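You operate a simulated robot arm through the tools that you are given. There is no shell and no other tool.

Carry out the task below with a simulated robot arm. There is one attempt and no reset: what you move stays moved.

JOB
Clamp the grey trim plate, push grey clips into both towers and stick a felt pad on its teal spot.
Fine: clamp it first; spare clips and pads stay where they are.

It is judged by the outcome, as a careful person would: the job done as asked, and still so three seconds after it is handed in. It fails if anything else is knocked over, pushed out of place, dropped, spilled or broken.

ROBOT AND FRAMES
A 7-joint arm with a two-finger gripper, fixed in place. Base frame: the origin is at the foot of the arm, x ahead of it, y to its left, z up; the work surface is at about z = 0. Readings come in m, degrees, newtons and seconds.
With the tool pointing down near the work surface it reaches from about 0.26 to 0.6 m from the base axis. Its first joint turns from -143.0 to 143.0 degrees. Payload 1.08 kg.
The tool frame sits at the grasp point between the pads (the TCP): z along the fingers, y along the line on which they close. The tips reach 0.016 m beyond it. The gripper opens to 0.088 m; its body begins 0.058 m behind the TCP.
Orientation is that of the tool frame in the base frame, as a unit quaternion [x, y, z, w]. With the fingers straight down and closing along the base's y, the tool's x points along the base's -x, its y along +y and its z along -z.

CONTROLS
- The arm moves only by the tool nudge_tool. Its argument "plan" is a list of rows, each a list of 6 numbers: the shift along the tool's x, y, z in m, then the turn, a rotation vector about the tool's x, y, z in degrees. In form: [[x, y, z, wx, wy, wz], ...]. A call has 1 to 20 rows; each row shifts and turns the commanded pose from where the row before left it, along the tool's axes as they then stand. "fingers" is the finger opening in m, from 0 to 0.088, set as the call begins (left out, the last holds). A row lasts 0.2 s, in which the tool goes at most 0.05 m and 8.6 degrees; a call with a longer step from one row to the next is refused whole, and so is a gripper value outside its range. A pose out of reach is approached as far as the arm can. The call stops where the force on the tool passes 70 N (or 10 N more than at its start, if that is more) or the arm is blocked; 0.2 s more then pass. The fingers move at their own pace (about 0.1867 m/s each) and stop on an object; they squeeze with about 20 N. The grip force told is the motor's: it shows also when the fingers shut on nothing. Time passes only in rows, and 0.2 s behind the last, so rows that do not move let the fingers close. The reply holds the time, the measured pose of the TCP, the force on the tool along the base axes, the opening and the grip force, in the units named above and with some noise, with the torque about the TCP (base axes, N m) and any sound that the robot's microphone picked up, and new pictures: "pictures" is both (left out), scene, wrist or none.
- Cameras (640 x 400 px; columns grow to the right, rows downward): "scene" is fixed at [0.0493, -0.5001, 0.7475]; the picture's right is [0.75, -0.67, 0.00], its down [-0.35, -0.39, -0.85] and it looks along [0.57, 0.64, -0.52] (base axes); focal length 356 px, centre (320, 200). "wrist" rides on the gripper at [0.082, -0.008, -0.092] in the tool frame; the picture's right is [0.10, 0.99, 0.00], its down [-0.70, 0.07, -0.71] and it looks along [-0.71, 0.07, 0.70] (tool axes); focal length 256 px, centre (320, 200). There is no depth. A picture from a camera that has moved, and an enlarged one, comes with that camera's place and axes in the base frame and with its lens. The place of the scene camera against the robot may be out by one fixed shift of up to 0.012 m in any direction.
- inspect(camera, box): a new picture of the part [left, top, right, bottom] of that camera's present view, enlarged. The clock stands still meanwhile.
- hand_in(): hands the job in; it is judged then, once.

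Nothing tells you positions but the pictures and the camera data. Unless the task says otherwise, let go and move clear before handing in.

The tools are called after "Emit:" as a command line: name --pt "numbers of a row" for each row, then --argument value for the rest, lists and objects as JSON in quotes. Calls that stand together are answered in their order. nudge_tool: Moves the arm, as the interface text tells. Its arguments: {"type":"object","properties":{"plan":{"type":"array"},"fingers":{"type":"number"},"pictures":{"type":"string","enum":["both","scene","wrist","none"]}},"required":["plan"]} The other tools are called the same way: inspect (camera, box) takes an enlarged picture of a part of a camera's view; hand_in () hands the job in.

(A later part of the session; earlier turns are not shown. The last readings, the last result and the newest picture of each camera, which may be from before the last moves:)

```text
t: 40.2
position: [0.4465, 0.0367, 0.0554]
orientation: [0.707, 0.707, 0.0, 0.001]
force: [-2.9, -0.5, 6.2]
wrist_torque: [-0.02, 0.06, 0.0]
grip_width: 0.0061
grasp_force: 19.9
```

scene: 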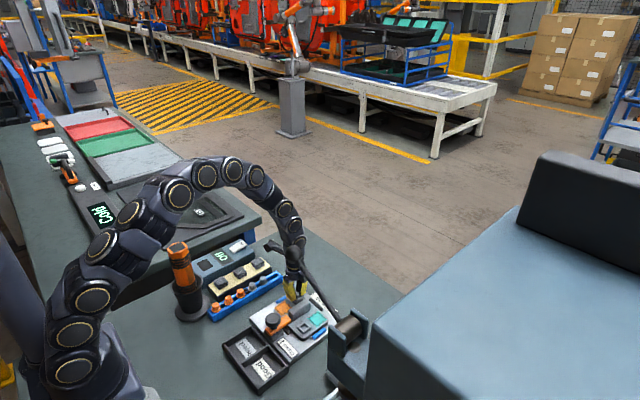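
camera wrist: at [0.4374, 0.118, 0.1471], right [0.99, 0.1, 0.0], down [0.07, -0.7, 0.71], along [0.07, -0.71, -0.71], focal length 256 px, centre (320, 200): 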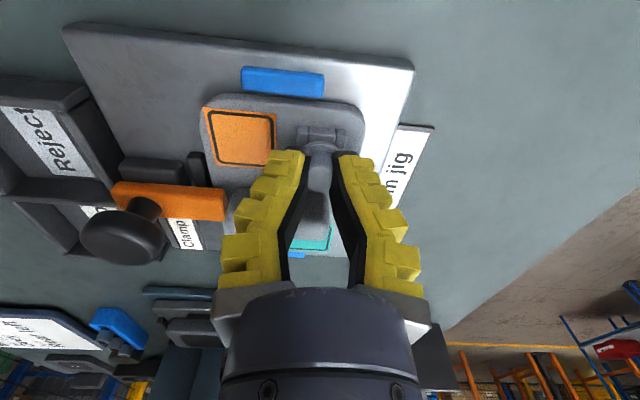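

Side force is nearly gone and the downward resistance is about 6 N. I'll continue pressing in small steps with a tiny x correction.

Emit:
nudge_tool --pt "0 -0.0005 0.001 0 0 0" --pt "0 0 0.001 0 0 0" --pt "0 0 0 0 0 0" --fingers 0.0 --pictures "none"

Emit:
nudge_tool --pt "0 0 0.001 0 0 0" --pt "0 0 0.001 0 0 0" --pt "0 0 0 0 0 0" --fingers 0.0

Emit:
inspect --camera "wrist" --box '[260, 80, 380, 200]'

Emit:
inspect --camera "scene" --box '[270, 275, 320, 315]'

```text
t: 41.0
position: [0.4465, 0.0364, 0.0528]
orientation: [0.708, 0.706, 0.0, 0.0]
force: [-1.8, 0.3, 16.6]
wrist_torque: [0.01, 0.08, 0.02]
grip_width: 0.006
grasp_force: 20.2
```

```text
t: 41.8
position: [0.4472, 0.0365, 0.0514]
orientation: [0.707, 0.707, 0.0, 0.001]
force: [-3.5, -0.5, 33.7]
wrist_torque: [0.02, 0.02, -0.01]
grip_width: 0.0061
grasp_force: 20.0
camera wrist: at [0.4377, 0.1187, 0.1421], right [0.99, 0.1, 0.0], down [0.07, -0.7, 0.71], along [0.07, -0.71, -0.7], focal length 256 px, centre (320, 200)
```

scene: 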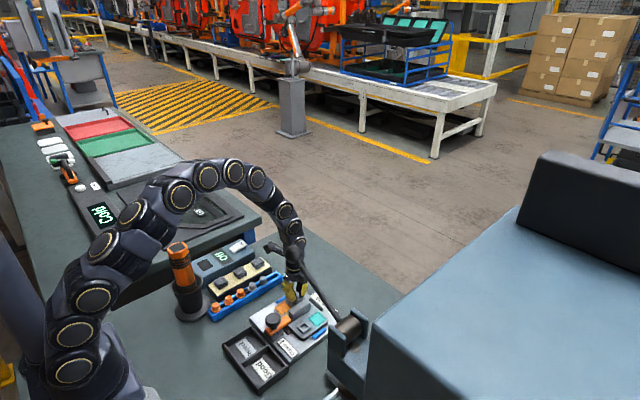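
wrist: 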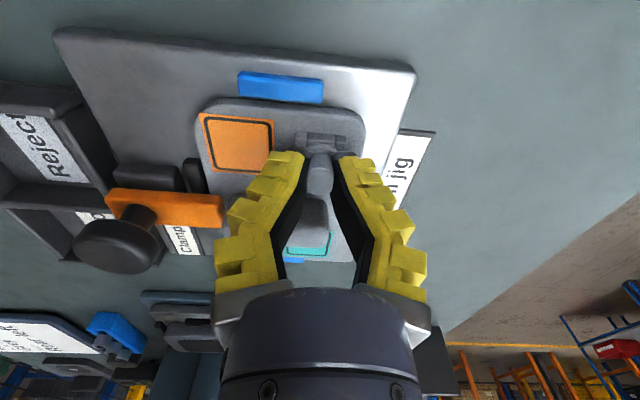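

```text
3.33 times, centred on (320, 140) of wrist
camera zoom: at [0.4377, 0.1187, 0.1421], right [0.99, 0.1, 0.0], down [0.07, -0.7, 0.71], along [0.07, -0.71, -0.7], focal length 853 px, centre (320, 400)
```

zoom: 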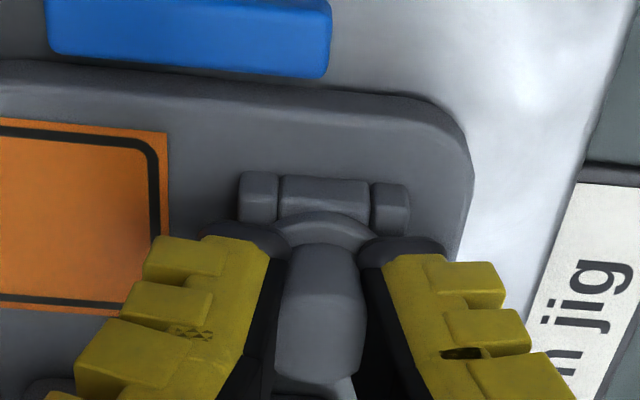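

```text
10.00 times, centred on (295, 295) of scene
camera zoom: at [0.0493, -0.5001, 0.7475], right [0.75, -0.67, 0.0], down [-0.35, -0.39, -0.85], along [0.57, 0.64, -0.52], focal length 3560 px, centre (570, -750)
```

zoom: 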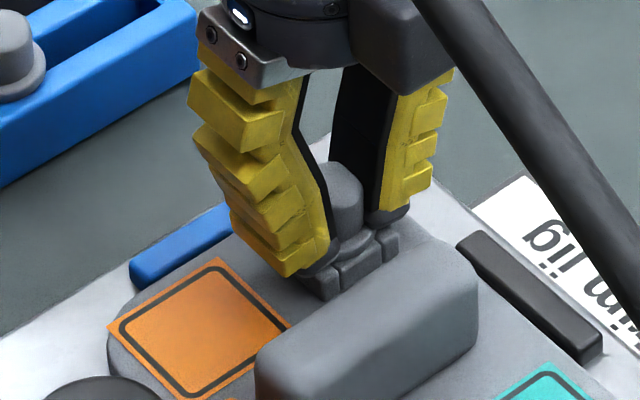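

Resistance has grown to 34 N with the flange close to the tower top. I'll press a bit more and listen for a snap.

Emit:
nudge_tool --pt "0 -0.0003 0.001 0 0 0" --pt "0 0 0 0 0 0" --fingers 0.0 --pictures "none"

Emit:
nudge_tool --pt "0 0 0.001 0 0 0" --pt "0 0 0 0 0 0" --fingers 0.0 --pictures "wrist"

Emit:
inspect --camera "wrist" --box '[260, 80, 380, 200]'

```text
t: 42.4
position: [0.4476, 0.0369, 0.0508]
orientation: [0.708, 0.707, 0.001, 0.001]
force: [-1.4, -1.6, 39.6]
wrist_torque: [-0.06, 0.04, 0.0]
grip_width: 0.0059
grasp_force: 20.3
```

```text
t: 43.0
position: [0.4468, 0.0363, 0.0483]
orientation: [0.707, 0.707, 0.002, 0.001]
force: [1.0, -3.2, 45.5]
wrist_torque: [-0.06, 0.03, -0.04]
grip_width: 0.0069
grasp_force: 19.5
camera wrist: at [0.4374, 0.1188, 0.1401], right [0.99, 0.1, 0.0], down [0.07, -0.7, 0.71], along [0.08, -0.71, -0.7], focal length 256 px, centre (320, 200)
```

wrist: 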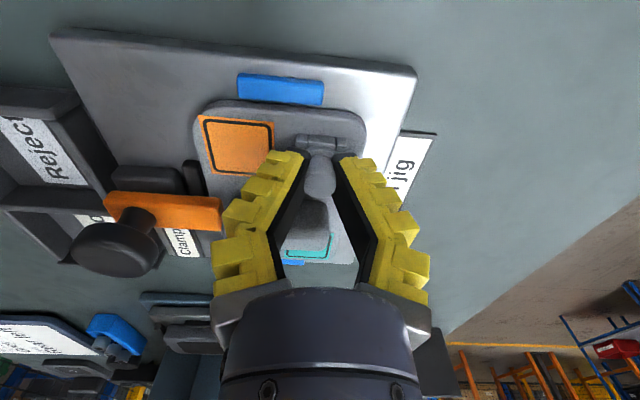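

```text
3.33 times, centred on (320, 140) of wrist
camera zoom: at [0.4374, 0.1188, 0.1401], right [0.99, 0.1, 0.0], down [0.07, -0.7, 0.71], along [0.08, -0.71, -0.7], focal length 853 px, centre (320, 400)
```

zoom: 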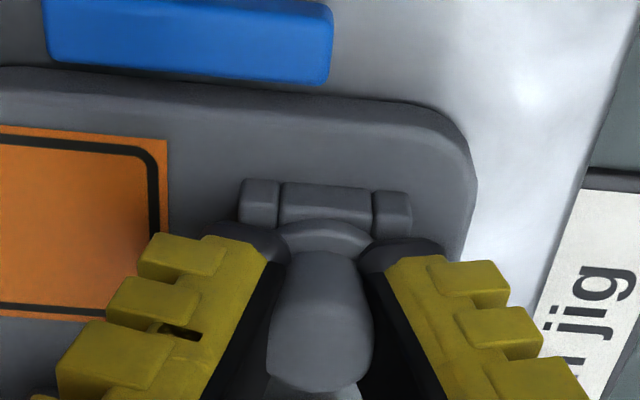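

The fingers start to slide on the clip at about 45 N. I'll ease off, let go, rise a little and look at how deep it sits.

Emit:
nudge_tool --pt "0 0 -0.002 0 0 0" --pt "0 0 -0.002 0 0 0" --pt "0 0 0 0 0 0" --fingers 0.0 --pictures "none"

Emit:
nudge_tool --pt "0 0 0 0 0 0" --pt "0 0 0 0 0 0" --pt "0 0 -0.01 0 0 0" --pt "0 0 -0.02 0 0 0" --pt "0 0 -0.02 0 0 0" --pt "0 0 0 0 0 0" --fingers 0.03

Emit:
inspect --camera "wrist" --box '[260, 60, 380, 180]'

Emit:
inspect --camera "scene" --box '[270, 275, 320, 315]'

```text
t: 43.8
position: [0.4457, 0.0367, 0.0524]
orientation: [0.707, 0.707, 0.0, 0.0]
force: [5.0, -1.0, 14.2]
wrist_torque: [-0.01, -0.1, 0.03]
grip_width: 0.0059
grasp_force: 20.2
```

```text
t: 45.2
position: [0.4464, 0.037, 0.1033]
orientation: [0.707, 0.707, 0.0, 0.0]
force: [-0.2, 0.2, -0.2]
wrist_torque: [-0.01, -0.01, 0.01]
grip_width: 0.0345
grasp_force: 2.9
camera wrist: at [0.437, 0.1191, 0.1935], right [0.99, 0.1, 0.0], down [0.07, -0.7, 0.71], along [0.07, -0.71, -0.7], focal length 256 px, centre (320, 200)
```

scene: 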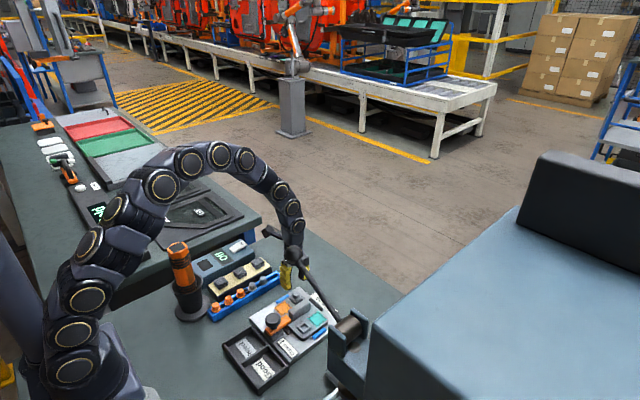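
wrist: 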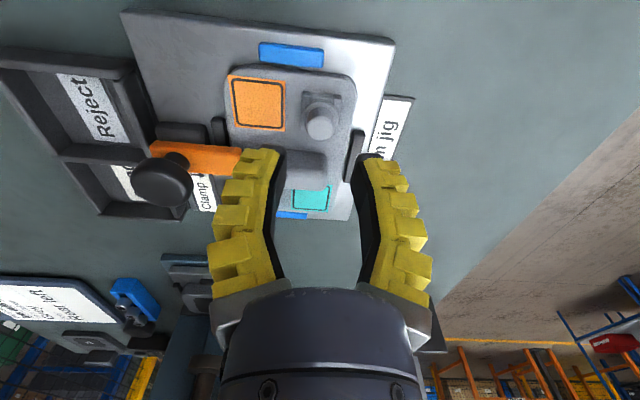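

```text
3.33 times, centred on (320, 120) of wrist
camera zoom: at [0.437, 0.1191, 0.1935], right [0.99, 0.1, 0.0], down [0.07, -0.7, 0.71], along [0.07, -0.71, -0.7], focal length 853 px, centre (320, 467)
```

zoom: 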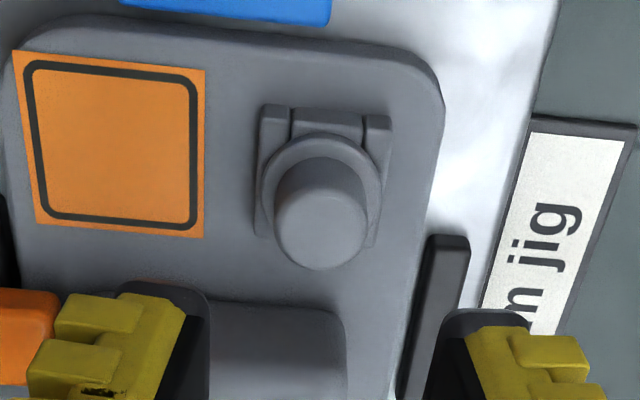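

```text
10.00 times, centred on (295, 295) of scene
camera zoom: at [0.0493, -0.5001, 0.7475], right [0.75, -0.67, 0.0], down [-0.35, -0.39, -0.85], along [0.57, 0.64, -0.52], focal length 3560 px, centre (570, -750)
```

zoom: 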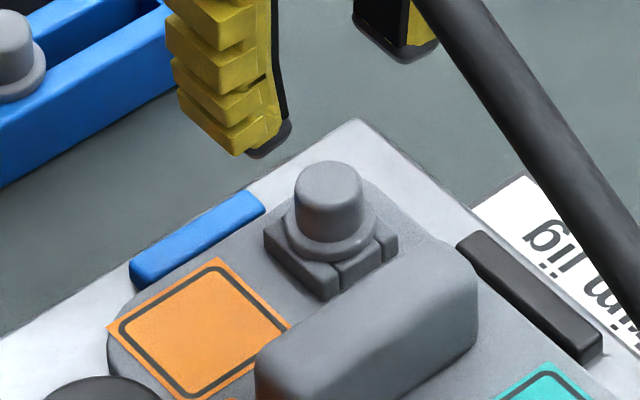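

The clip stands upright in the tower. To make sure it's fully home, I'll close the fingertips and press on the cap from above.

Emit:
nudge_tool --pt "-0.0003 0 0 0 0 0" --pt "0 0 0 0 0 0" --pt "0 0 0.015 0 0 0" --pt "0 0 0.015 0 0 0" --pt "0 0 0 0 0 0" --fingers 0.0 --pictures "wrist"

Emit:
nudge_tool --pt "0 0 0.002 0 0 0" --pt "0 0 0.002 0 0 0" --pt "0 0 0.002 0 0 0" --pt "0 0 0.002 0 0 0" --pt "0 0 0 0 0 0" --fingers 0.0 --pictures "none"

```text
t: 46.4
position: [0.4449, 0.0373, 0.0717]
orientation: [0.707, 0.707, 0.0, 0.0]
force: [0.4, -0.4, 1.1]
wrist_torque: [-0.01, -0.01, 0.04]
grip_width: 0.0
grasp_force: 20.1
camera wrist: at [0.4369, 0.1189, 0.1629], right [0.99, 0.1, 0.0], down [0.07, -0.7, 0.71], along [0.07, -0.71, -0.7], focal length 256 px, centre (320, 200)
```

wrist: 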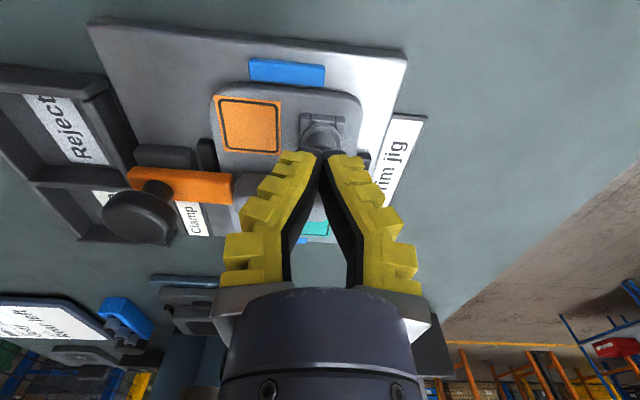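

```text
t: 47.6
position: [0.4475, 0.0357, 0.0643]
orientation: [0.707, 0.707, 0.001, 0.001]
force: [-1.2, 0.6, 15.9]
wrist_torque: [0.01, 0.02, 0.02]
grip_width: 0.0058
grasp_force: 19.9
```

The fingers opened to 6 mm as I pressed, so the tips may be sliding apart over the cap. Let me look.

Emit:
inspect --camera "wrist" --box '[260, 80, 380, 200]'

Emit:
inspect --camera "scene" --box '[270, 275, 320, 315]'

```text
3.33 times, centred on (320, 140) of wrist
camera zoom: at [0.4375, 0.1189, 0.1559], right [0.99, 0.1, 0.0], down [0.07, -0.7, 0.71], along [0.07, -0.71, -0.7], focal length 853 px, centre (320, 400)
```

zoom: 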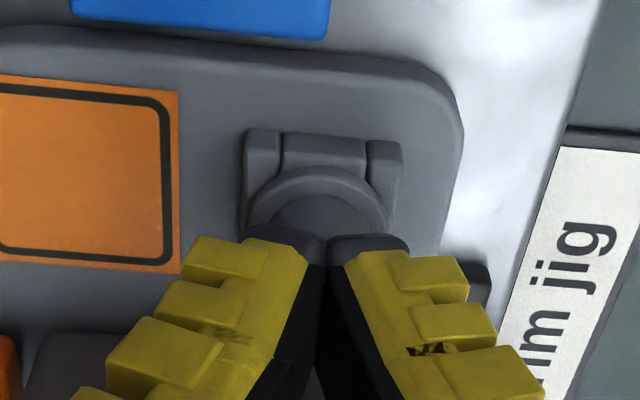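

```text
10.00 times, centred on (295, 295) of scene
camera zoom: at [0.0493, -0.5001, 0.7475], right [0.75, -0.67, 0.0], down [-0.35, -0.39, -0.85], along [0.57, 0.64, -0.52], focal length 3560 px, centre (570, -750)
```

zoom: 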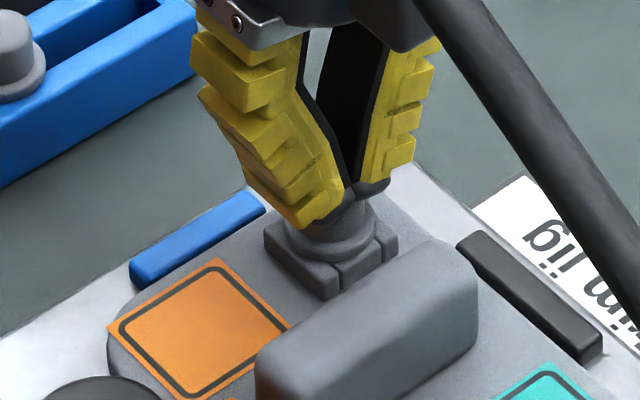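

The tips are resting on the cap's top. I'll press further in small steps and follow the force.

Emit:
nudge_tool --pt "0 0 0.001 0 0 0" --pt "0 0 0.001 0 0 0" --pt "0 0 0 0 0 0" --fingers 0.0 --pictures "none"

Emit:
nudge_tool --pt "0 0 0.001 0 0 0" --pt "0 0 0.001 0 0 0" --pt "0 0 0 0 0 0" --fingers 0.0 --pictures "wrist"

Emit:
inspect --camera "wrist" --box '[260, 80, 380, 200]'

```text
t: 48.4
position: [0.4462, 0.0357, 0.0635]
orientation: [0.707, 0.707, 0.001, 0.001]
force: [-1.5, 2.3, 28.2]
wrist_torque: [0.03, 0.04, 0.01]
grip_width: 0.006
grasp_force: 20.0
```

```text
t: 49.2
position: [0.4464, 0.0369, 0.0605]
orientation: [0.707, 0.707, 0.001, 0.001]
force: [-1.5, -0.1, 39.3]
wrist_torque: [0.0, 0.03, -0.01]
grip_width: 0.0059
grasp_force: 19.6
camera wrist: at [0.4378, 0.1187, 0.1519], right [0.99, 0.1, 0.0], down [0.07, -0.7, 0.71], along [0.08, -0.71, -0.7], focal length 256 px, centre (320, 200)
```

wrist: 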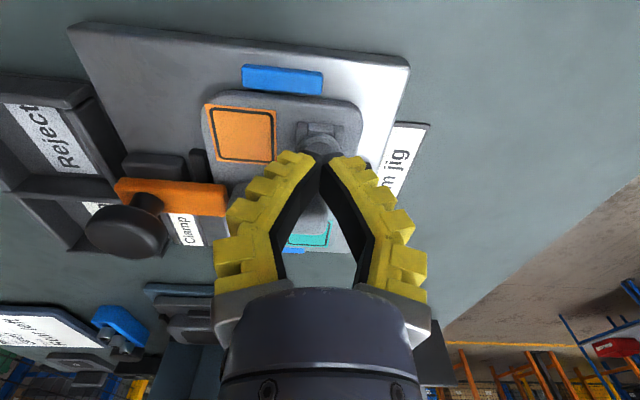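

```text
3.33 times, centred on (320, 140) of wrist
camera zoom: at [0.4378, 0.1187, 0.1519], right [0.99, 0.1, 0.0], down [0.07, -0.7, 0.71], along [0.08, -0.71, -0.7], focal length 853 px, centre (320, 400)
```

zoom: 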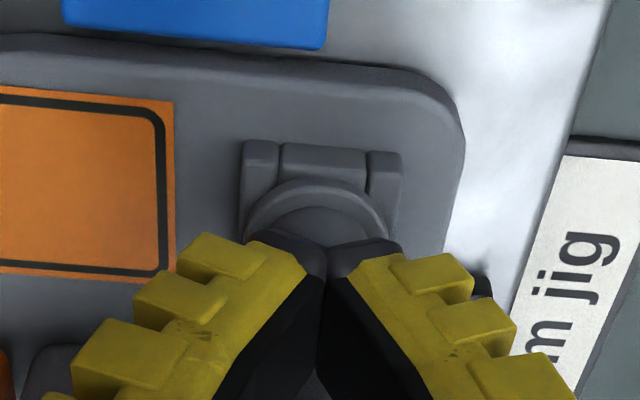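

39 N and no snap heard yet; by geometry the flange is very close to the tower's top. I'll press harder, up to the 60s of newtons, to be sure.

Emit:
nudge_tool --pt "0 0 0.001 0 0 0" --pt "0 0 0.001 0 0 0" --pt "0 0 0 0 0 0" --fingers 0.0 --pictures "none"

Emit:
nudge_tool --pt "0 0 0.001 0 0 0" --pt "0 0 0.001 0 0 0" --pt "0 0 0 0 0 0" --fingers 0.0 --pictures "wrist"

Emit:
inspect --camera "wrist" --box '[260, 80, 380, 200]'

Emit:
inspect --camera "scene" --box '[270, 275, 320, 315]'

```text
t: 50.0
position: [0.4455, 0.0362, 0.059]
orientation: [0.707, 0.708, 0.001, 0.001]
force: [2.2, 1.0, 32.8]
wrist_torque: [0.03, -0.05, 0.01]
grip_width: 0.0107
grasp_force: 20.0
```

```text
t: 50.8
position: [0.4464, 0.0352, 0.0564]
orientation: [0.707, 0.707, 0.001, 0.001]
force: [1.2, 2.4, 35.9]
wrist_torque: [0.04, -0.03, 0.01]
grip_width: 0.0144
grasp_force: 19.8
camera wrist: at [0.437, 0.1183, 0.1477], right [0.99, 0.1, 0.0], down [0.07, -0.7, 0.71], along [0.07, -0.71, -0.7], focal length 256 px, centre (320, 200)
```

wrist: 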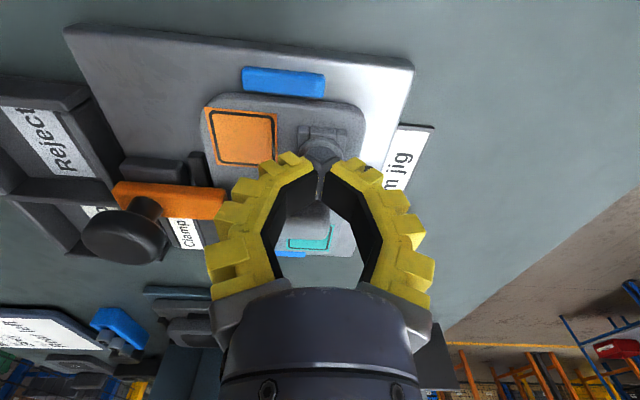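

```text
3.33 times, centred on (320, 140) of wrist
camera zoom: at [0.437, 0.1183, 0.1477], right [0.99, 0.1, 0.0], down [0.07, -0.7, 0.71], along [0.07, -0.71, -0.7], focal length 853 px, centre (320, 400)
```

zoom: 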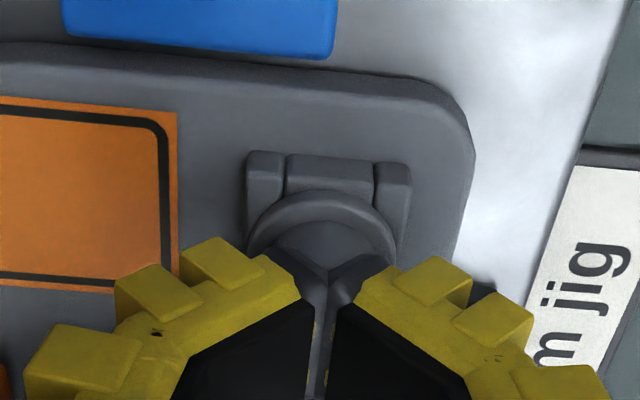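

```text
10.00 times, centred on (295, 295) of scene
camera zoom: at [0.0493, -0.5001, 0.7475], right [0.75, -0.67, 0.0], down [-0.35, -0.39, -0.85], along [0.57, 0.64, -0.52], focal length 3560 px, centre (570, -750)
```

zoom: 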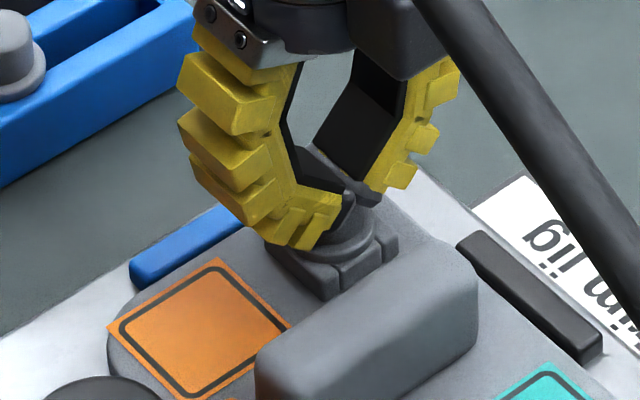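

The compliant fingers buckle when closed, so pressing this way is limited to about 39 N. I'll back off, restore the fingers and measure how the clip sits.

Emit:
nudge_tool --pt "0 0 -0.004 0 0 0" --pt "0 0 -0.006 0 0 0" --pt "0 0 -0.015 0 0 0" --pt "0 0 -0.02 0 0 0" --pt "0 0 0 0 0 0" --fingers 0.0

Emit:
inspect --camera "wrist" --box '[270, 60, 370, 160]'

Emit:
inspect --camera "scene" --box '[285, 285, 317, 310]'

```text
t: 52.0
position: [0.4457, 0.0368, 0.1021]
orientation: [0.707, 0.707, 0.001, -0.001]
force: [0.5, 0.6, 0.7]
wrist_torque: [0.02, 0.02, 0.0]
grip_width: 0.0004
grasp_force: 20.1
camera wrist: at [0.437, 0.1184, 0.1924], right [0.99, 0.1, 0.0], down [0.07, -0.7, 0.71], along [0.07, -0.71, -0.7], focal length 256 px, centre (320, 200)
```

scene: 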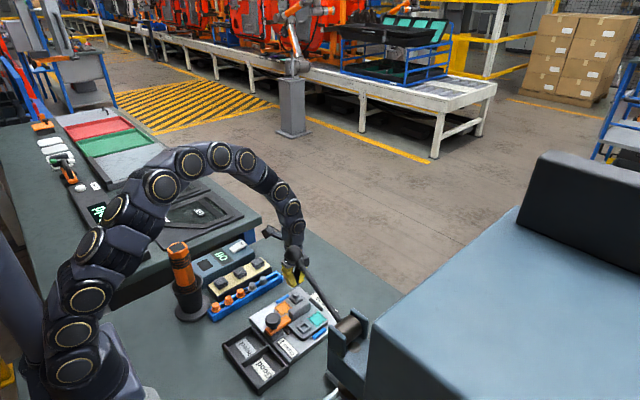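
wrist: 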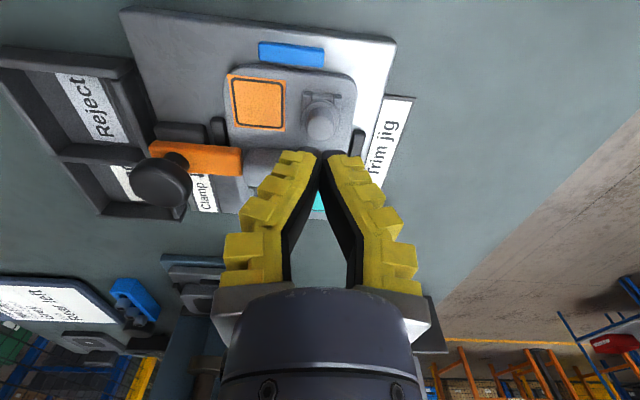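

```text
4.00 times, centred on (320, 110) of wrist
camera zoom: at [0.437, 0.1184, 0.1924], right [0.99, 0.1, 0.0], down [0.07, -0.7, 0.71], along [0.07, -0.71, -0.7], focal length 1024 px, centre (320, 560)
```

zoom: 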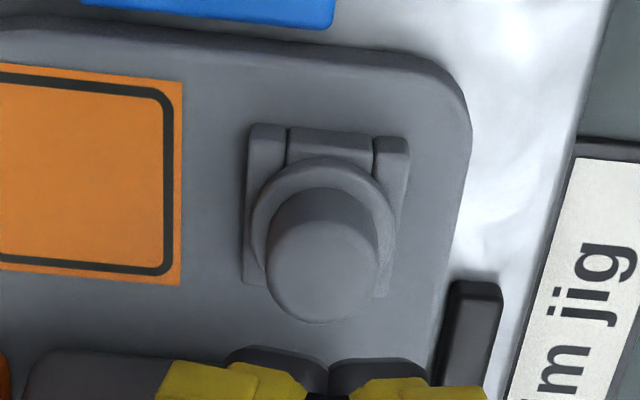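

```text
16.00 times, centred on (301, 298) of scene
camera zoom: at [0.0493, -0.5001, 0.7475], right [0.75, -0.67, 0.0], down [-0.35, -0.39, -0.85], along [0.57, 0.64, -0.52], focal length 5696 px, centre (624, -1360)
```

zoom: 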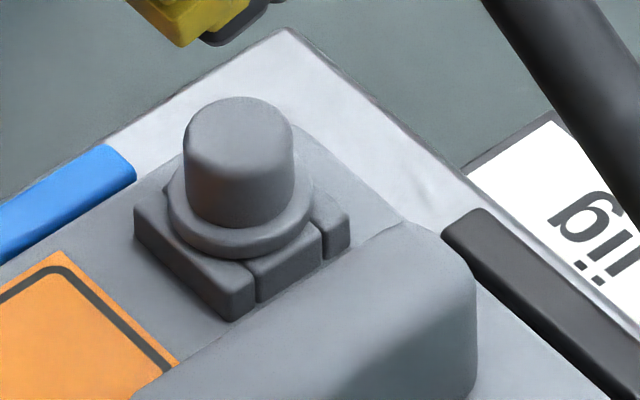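

The flange now rests directly on the tower's top, and the 39 N push no longer moved it, so the first clip is home. Next is the second grey clip in the rack (x≈0.417, y≈0.150): I'll rise, turn back by -90° and hover above it.

Emit:
nudge_tool --pt "0 0 -0.03 0 0 0" --pt "0 0 0 0 0 -7.5" --pt "0 0 0 0 0 -7.5" --pt "0 0 0 0 0 -7.5" --pt "0 0 0 0 0 -7.5" --pt "0 0 0 0 0 -7.5" --pt "0 0 0 0 0 -7.5" --pt "0 0 0 0 0 -7.5" --pt "0 0 0 0 0 -7.5" --pt "0 0 0 0 0 -7.5" --pt "0 0 0 0 0 -7.5" --pt "0 0 0 0 0 -7.5" --pt "0 0 0 0 0 -7.5" --pt "0.0069 0.0283 0.005 0 0 0" --pt "0.0069 0.0283 0.005 0 0 0" --pt "0.0069 0.0283 0.005 0 0 0" --pt "0.0069 0.0283 0.005 0 0 0" --pt "0 0 0.02 0 0 0" --pt "0 0 0.016 0 0 0" --pt "0 0 0 0 0 0" --fingers 0.025

Emit:
inspect --camera "wrist" --box '[240, 70, 400, 190]'

```text
t: 56.2
position: [0.4179, 0.15, 0.0752]
orientation: [0.0, 1.0, 0.001, 0.001]
force: [-0.6, -0.7, -0.4]
wrist_torque: [-0.03, 0.01, 0.02]
grip_width: 0.0299
grasp_force: 3.0
camera wrist: at [0.3359, 0.1419, 0.166], right [-0.1, 0.99, 0.0], down [0.7, 0.07, 0.71], along [0.71, 0.07, -0.7], focal length 256 px, centre (320, 200)
```

scene: 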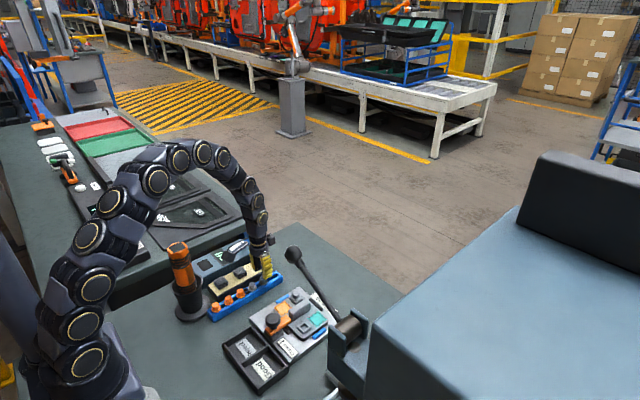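
wrist: 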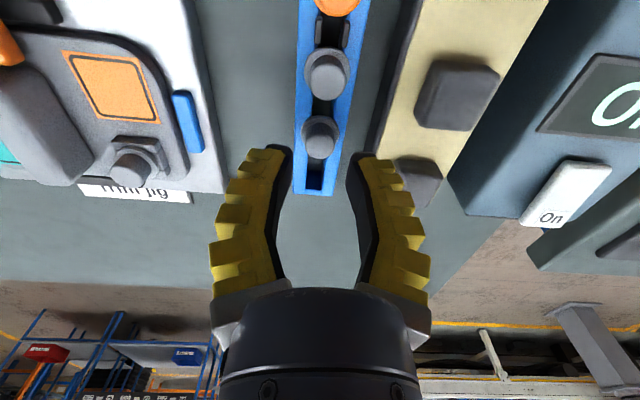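

```text
3.33 times, centred on (320, 130) of wrist
camera zoom: at [0.3359, 0.1419, 0.166], right [-0.1, 0.99, 0.0], down [0.7, 0.07, 0.71], along [0.71, 0.07, -0.7], focal length 853 px, centre (320, 433)
```

zoom: 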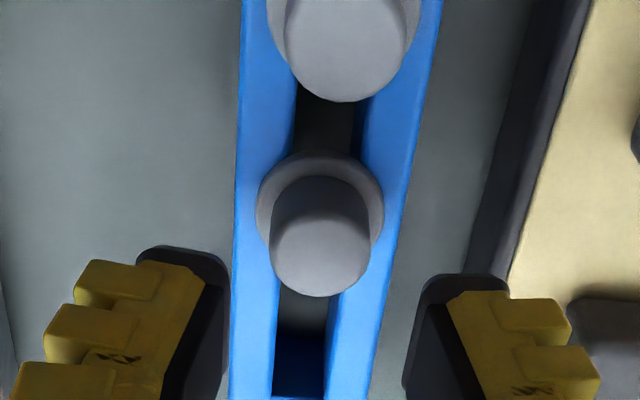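

The second clip is at about (0.4195, 0.1505). I'll descend to z≈0.0455 (tips just above the flange, no pressing), then close.

Emit:
nudge_tool --pt "-0.0016 0.0005 0 0 0 0" --pt "0 0 0.01 0 0 0" --pt "0 0 0.01 0 0 0" --pt "0 0 0.0075 0 0 0" --pt "0 0 0.002 0 0 0" --pt "0 0 0 0 0 0" --fingers 0.025 --pictures "wrist"

Emit:
inspect --camera "wrist" --box '[260, 110, 380, 200]'

```text
t: 57.6
position: [0.4194, 0.1509, 0.0461]
orientation: [0.0, 1.0, 0.0, 0.0]
force: [-0.4, 0.8, 0.4]
wrist_torque: [-0.01, 0.03, -0.05]
grip_width: 0.0299
grasp_force: 3.4
camera wrist: at [0.3377, 0.142, 0.1369], right [-0.1, 0.99, 0.0], down [0.7, 0.07, 0.71], along [0.71, 0.07, -0.7], focal length 256 px, centre (320, 200)
```

wrist: 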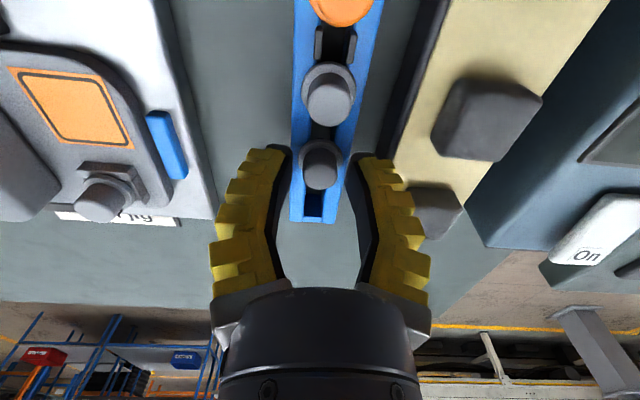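

```text
4.44 times, centred on (320, 155) of wrist
camera zoom: at [0.3377, 0.142, 0.1369], right [-0.1, 0.99, 0.0], down [0.7, 0.07, 0.71], along [0.71, 0.07, -0.7], focal length 1138 px, centre (320, 400)
```

zoom: 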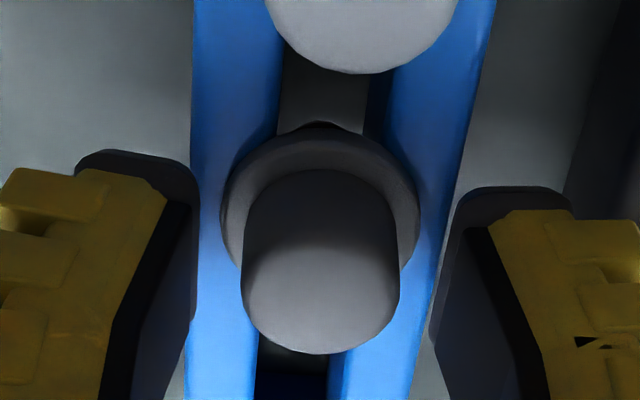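

Centred with no contact. Closing on the cap now.

Emit:
nudge_tool --pt "0 0 0 0 0 0" --pt "0 0 0 0 0 0" --pt "0 0 0 0 0 0" --fingers 0.0 --pictures "none"

Emit:
nudge_tool --pt "0 0 -0.001 0 0 0" --pt "0 0 -0.001 0 0 0" --pt "0 0 -0.001 0 0 0" --pt "0 0 -0.001 0 0 0" --pt "0 0 -0.001 0 0 0" --pt "0 0 -0.001 0 0 0" --pt "0 0 0 0 0 0" --fingers 0.0 --pictures "wrist"

Emit:
inspect --camera "wrist" --box '[260, 110, 380, 200]'

```text
t: 58.4
position: [0.4194, 0.1499, 0.0463]
orientation: [0.0, 1.0, 0.0, 0.001]
force: [-0.6, 0.0, 7.0]
wrist_torque: [-0.05, 0.05, -0.03]
grip_width: 0.006
grasp_force: 20.3
```

```text
t: 60.0
position: [0.4212, 0.151, 0.0514]
orientation: [0.001, 1.0, 0.0, 0.001]
force: [0.3, -0.3, -0.2]
wrist_torque: [0.01, 0.02, -0.03]
grip_width: 0.0059
grasp_force: 20.2
camera wrist: at [0.3376, 0.142, 0.1431], right [-0.1, 0.99, 0.0], down [0.7, 0.07, 0.71], along [0.71, 0.07, -0.7], focal length 256 px, centre (320, 200)
```

wrist: 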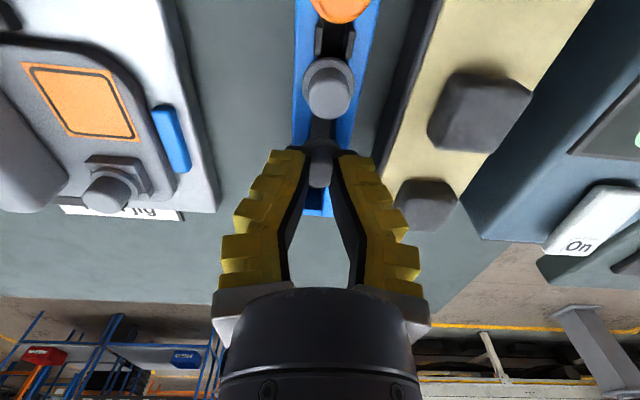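

```text
4.44 times, centred on (320, 155) of wrist
camera zoom: at [0.3376, 0.142, 0.1431], right [-0.1, 0.99, 0.0], down [0.7, 0.07, 0.71], along [0.71, 0.07, -0.7], focal length 1138 px, centre (320, 400)
```

zoom: 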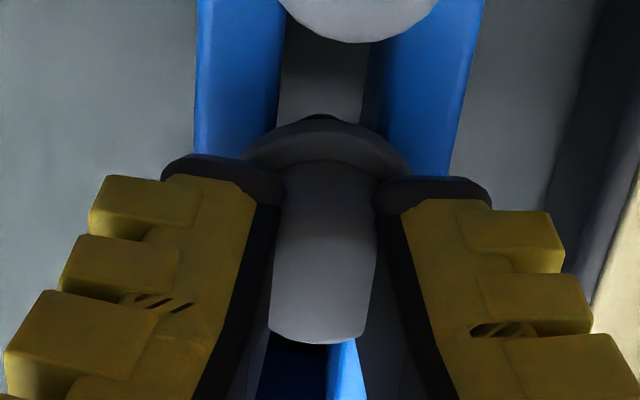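

The clip is following the fingers. I'll lift it slowly out and up.

Emit:
nudge_tool --pt "0 0 -0.001 0 0 0" --pt "0 0 -0.001 0 0 0" --pt "0 0 -0.002 0 0 0" --pt "0 0 -0.003 0 0 0" --pt "0 0 -0.004 0 0 0" --pt "0 0 -0.006 0 0 0" --pt "0 0 -0.008 0 0 0" --pt "0 0 -0.01 0 0 0" --pt "0 0 -0.01 0 0 0" --pt "0 0 -0.01 0 0 0" --pt "0 0 -0.01 0 0 0" --pt "0 0 0 0 0 0" --fingers 0.0

Emit:
inspect --camera "wrist" --box '[260, 110, 380, 200]'

Emit:
inspect --camera "scene" --box '[230, 225, 300, 295]'

```text
t: 62.6
position: [0.4201, 0.1493, 0.1179]
orientation: [0.0, 1.0, 0.0, -0.001]
force: [0.5, -0.2, -0.2]
wrist_torque: [-0.05, -0.01, 0.0]
grip_width: 0.0059
grasp_force: 20.0
camera wrist: at [0.338, 0.1415, 0.2079], right [-0.1, 0.99, 0.0], down [0.7, 0.07, 0.71], along [0.71, 0.07, -0.7], focal length 256 px, centre (320, 200)
```

scene: 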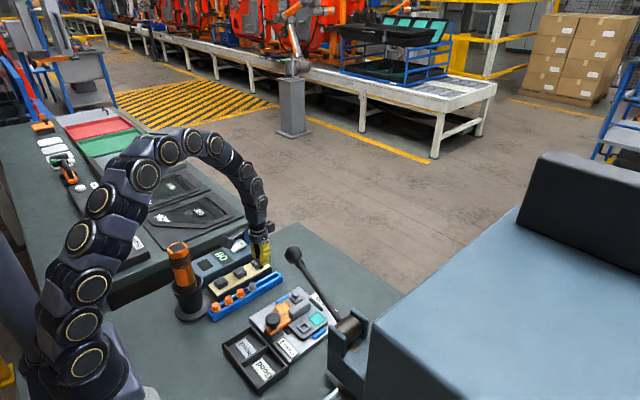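
wrist: 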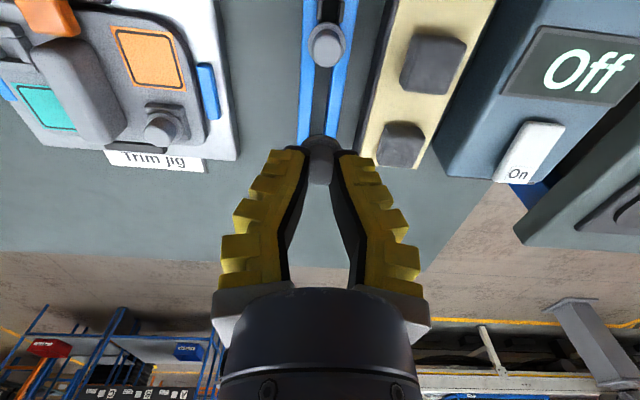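

```text
4.44 times, centred on (320, 155) of wrist
camera zoom: at [0.338, 0.1415, 0.2079], right [-0.1, 0.99, 0.0], down [0.7, 0.07, 0.71], along [0.71, 0.07, -0.7], focal length 1138 px, centre (320, 400)
```

zoom: 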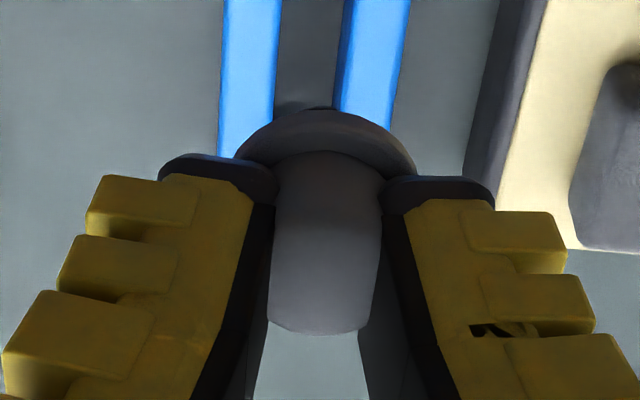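

```text
5.71 times, centred on (265, 260) of scene
camera zoom: at [0.0493, -0.5001, 0.7475], right [0.75, -0.67, 0.0], down [-0.35, -0.39, -0.85], along [0.57, 0.64, -0.52], focal length 2034 px, centre (634, -143)
```

zoom: 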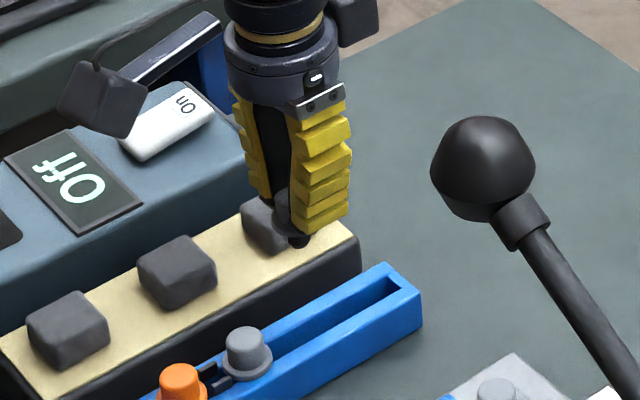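

It's held, but the stem isn't visible beyond the flange as it was before, so the clip may be tilted a little. I'll zoom in to judge.

Emit:
inspect --camera "scene" --box '[250, 240, 280, 270]'

Emit:
inspect --camera "wrist" --box '[290, 120, 350, 200]'

```text
13.33 times, centred on (265, 255) of scene
camera zoom: at [0.0493, -0.5001, 0.7475], right [0.75, -0.67, 0.0], down [-0.35, -0.39, -0.85], along [0.57, 0.64, -0.52], focal length 4747 px, centre (1053, -533)
```

zoom: 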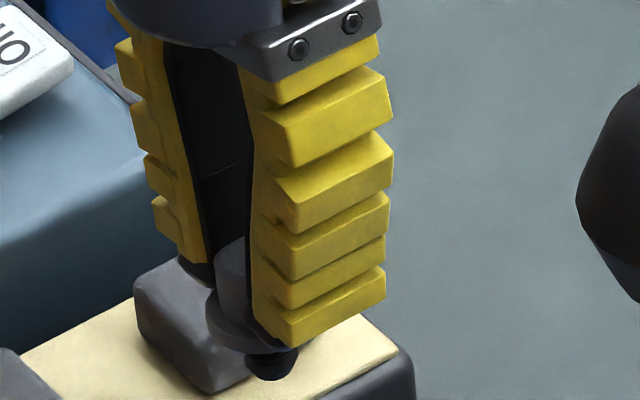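

```text
5.00 times, centred on (320, 160) of wrist
camera zoom: at [0.338, 0.1415, 0.2079], right [-0.1, 0.99, 0.0], down [0.7, 0.07, 0.71], along [0.71, 0.07, -0.7], focal length 1280 px, centre (320, 400)
```

zoom: 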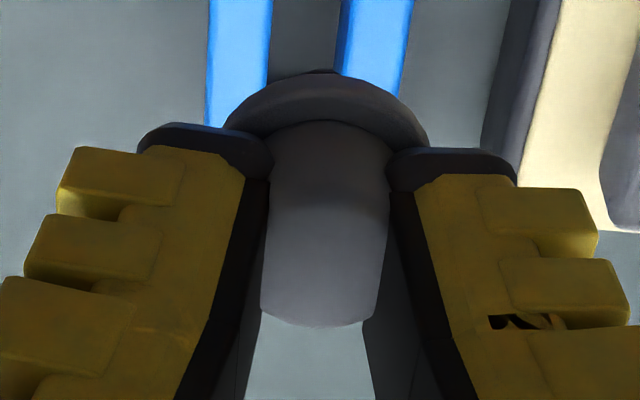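

Tilt, if any, is only a few degrees. The near tower is at about (0.406, -0.047). I'll carry the clip over it at a safe height and turn by +90° as before, keeping an eye on the distance to the lever.

Emit:
nudge_tool --pt "0.0024 -0.0327 -0.0037 0 0 0" --pt "0.0024 -0.0327 -0.0037 0 0 0" --pt "0.0024 -0.0327 -0.0037 0 0 0" --pt "0.0024 -0.0327 -0.0037 0 0 0" --pt "0 0 0 0 0 7.5" --pt "0 0 0 0 0 7.5" --pt "0 0 0 0 0 7.5" --pt "0 0 0 0 0 7.5" --pt "0 0 0 0 0 7.5" --pt "0 0 0 0 0 7.5" --pt "0 0 0 0 0 7.5" --pt "0 0 0 0 0 7.5" --pt "0 0 0 0 0 7.5" --pt "0 0 0 0 0 7.5" --pt "0 0 0 0 0 7.5" --pt "0 0 0 0 0 7.5" --pt "0 0 0 0 0 0" --fingers 0.0

Emit:
inspect --camera "wrist" --box '[220, 20, 420, 200]'

Emit:
inspect --camera "scene" --box '[250, 220, 340, 330]'

```text
t: 66.2
position: [0.4111, 0.0184, 0.131]
orientation: [0.708, 0.706, -0.001, 0.0]
force: [-0.2, 0.1, -0.1]
wrist_torque: [-0.01, 0.03, 0.04]
grip_width: 0.006
grasp_force: 20.0
camera wrist: at [0.4016, 0.101, 0.2227], right [0.99, 0.1, 0.0], down [0.07, -0.7, 0.71], along [0.07, -0.71, -0.7], focal length 256 px, centre (320, 200)
```

scene: 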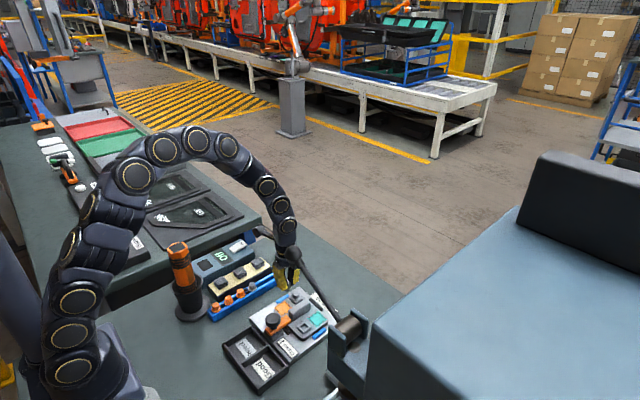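
wrist: 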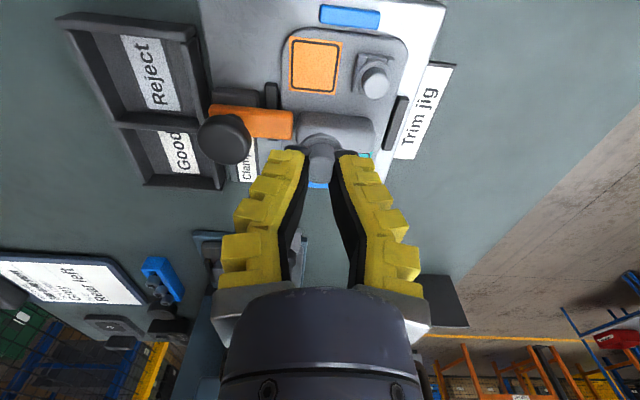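

```text
2.22 times, centred on (320, 110) of wrist
camera zoom: at [0.4016, 0.101, 0.2227], right [0.99, 0.1, 0.0], down [0.07, -0.7, 0.71], along [0.07, -0.71, -0.7], focal length 569 px, centre (320, 400)
```

zoom: 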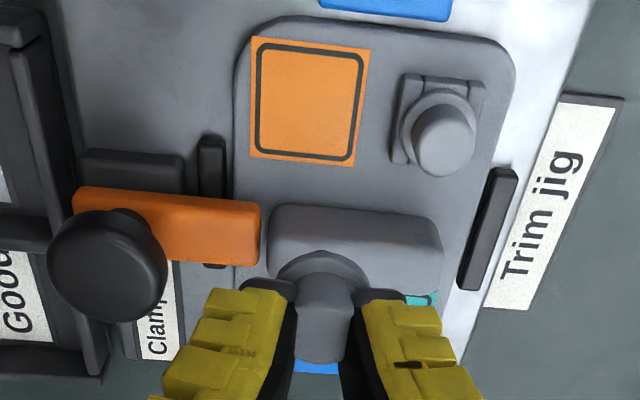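

```text
3.64 times, centred on (295, 275) of scene
camera zoom: at [0.0493, -0.5001, 0.7475], right [0.75, -0.67, 0.0], down [-0.35, -0.39, -0.85], along [0.57, 0.64, -0.52], focal length 1295 px, centre (411, -73)
```

zoom: 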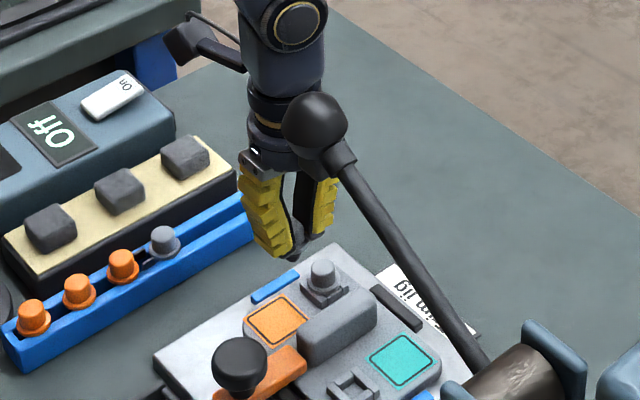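

I'll shift over the near tower now, at unchanged height.

Emit:
nudge_tool --pt "-0.02 -0.0015 0 0 0 0" --pt "-0.02 -0.0015 0 0 0 0" --pt "-0.015 -0.001 0 0 0 0" --pt "-0.01 0 0 0 0 0" --pt "0 0 0 0 0 0" --fingers 0.0

Emit:
inspect --camera "wrist" --box '[240, 40, 400, 200]'

Emit:
inspect --camera "scene" --box '[250, 220, 350, 340]'

```text
t: 67.4
position: [0.4065, -0.0461, 0.1316]
orientation: [0.707, 0.707, 0.0, 0.001]
force: [-1.1, 0.7, 0.0]
wrist_torque: [-0.04, 0.02, 0.0]
grip_width: 0.0062
grasp_force: 20.0
camera wrist: at [0.3975, 0.0363, 0.2226], right [0.99, 0.1, 0.0], down [0.07, -0.7, 0.71], along [0.07, -0.71, -0.7], focal length 256 px, centre (320, 200)
```

scene: 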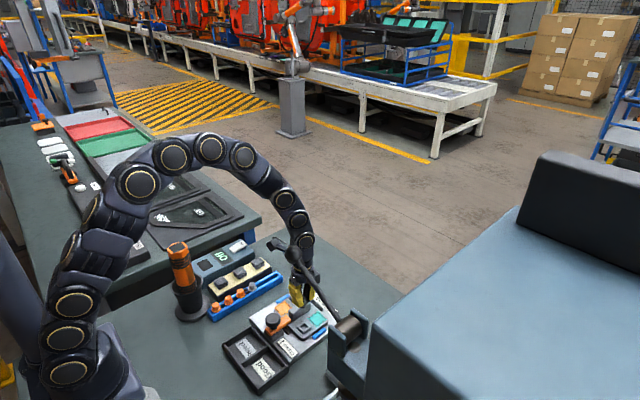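
wrist: 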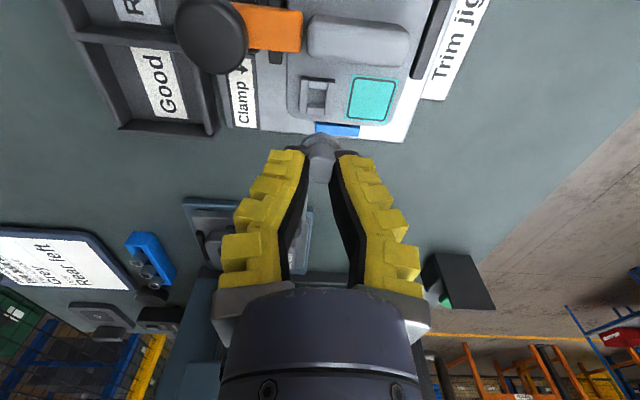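

```text
2.50 times, centred on (320, 120) of wrist
camera zoom: at [0.3975, 0.0363, 0.2226], right [0.99, 0.1, 0.0], down [0.07, -0.7, 0.71], along [0.07, -0.71, -0.7], focal length 640 px, centre (320, 400)
```

zoom: 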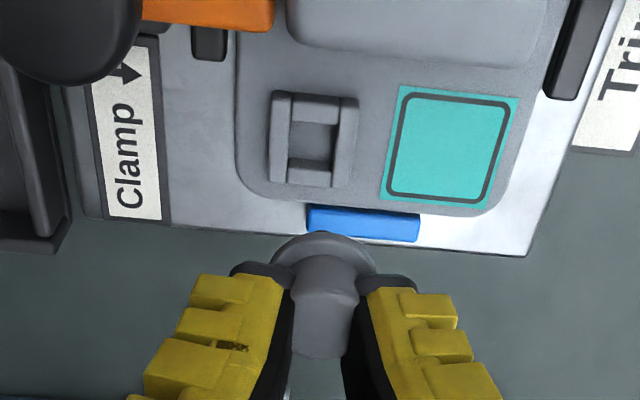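

```text
3.33 times, centred on (300, 280) of scene
camera zoom: at [0.0493, -0.5001, 0.7475], right [0.75, -0.67, 0.0], down [-0.35, -0.39, -0.85], along [0.57, 0.64, -0.52], focal length 1187 px, centre (387, -67)
```

zoom: 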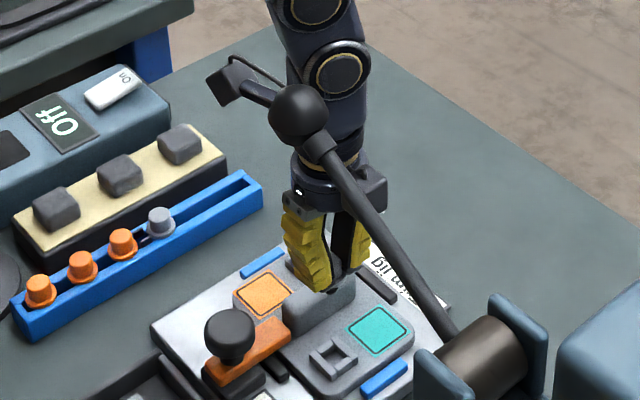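

The near tower is at about (0.404, -0.047). The clip seems tilted somewhat in the grip, so I'll zoom in on it from the scene camera before going further.

Emit:
inspect --camera "scene" --box '[285, 275, 315, 295]'

Emit:
inspect --camera "wrist" --box '[290, 120, 350, 200]'

```text
16.00 times, centred on (300, 285) of scene
camera zoom: at [0.0493, -0.5001, 0.7475], right [0.75, -0.67, 0.0], down [-0.35, -0.39, -0.85], along [0.57, 0.64, -0.52], focal length 5696 px, centre (640, -1160)
```

zoom: 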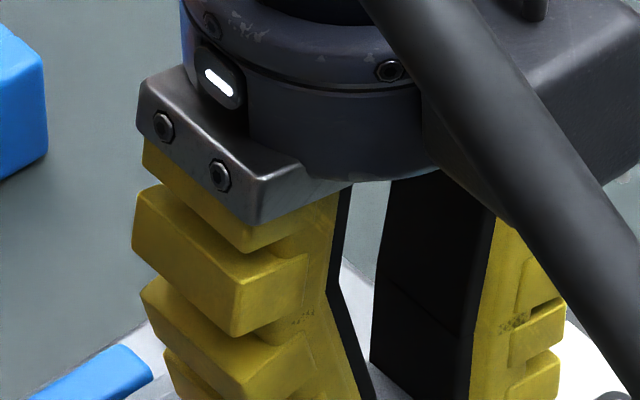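

```text
5.00 times, centred on (320, 160) of wrist
camera zoom: at [0.3975, 0.0363, 0.2226], right [0.99, 0.1, 0.0], down [0.07, -0.7, 0.71], along [0.07, -0.71, -0.7], focal length 1280 px, centre (320, 400)
```

zoom: 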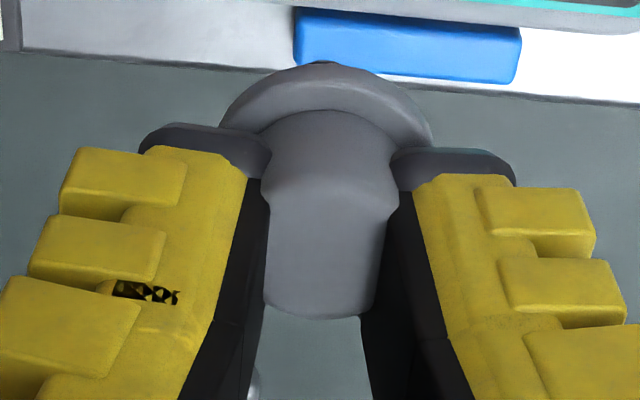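

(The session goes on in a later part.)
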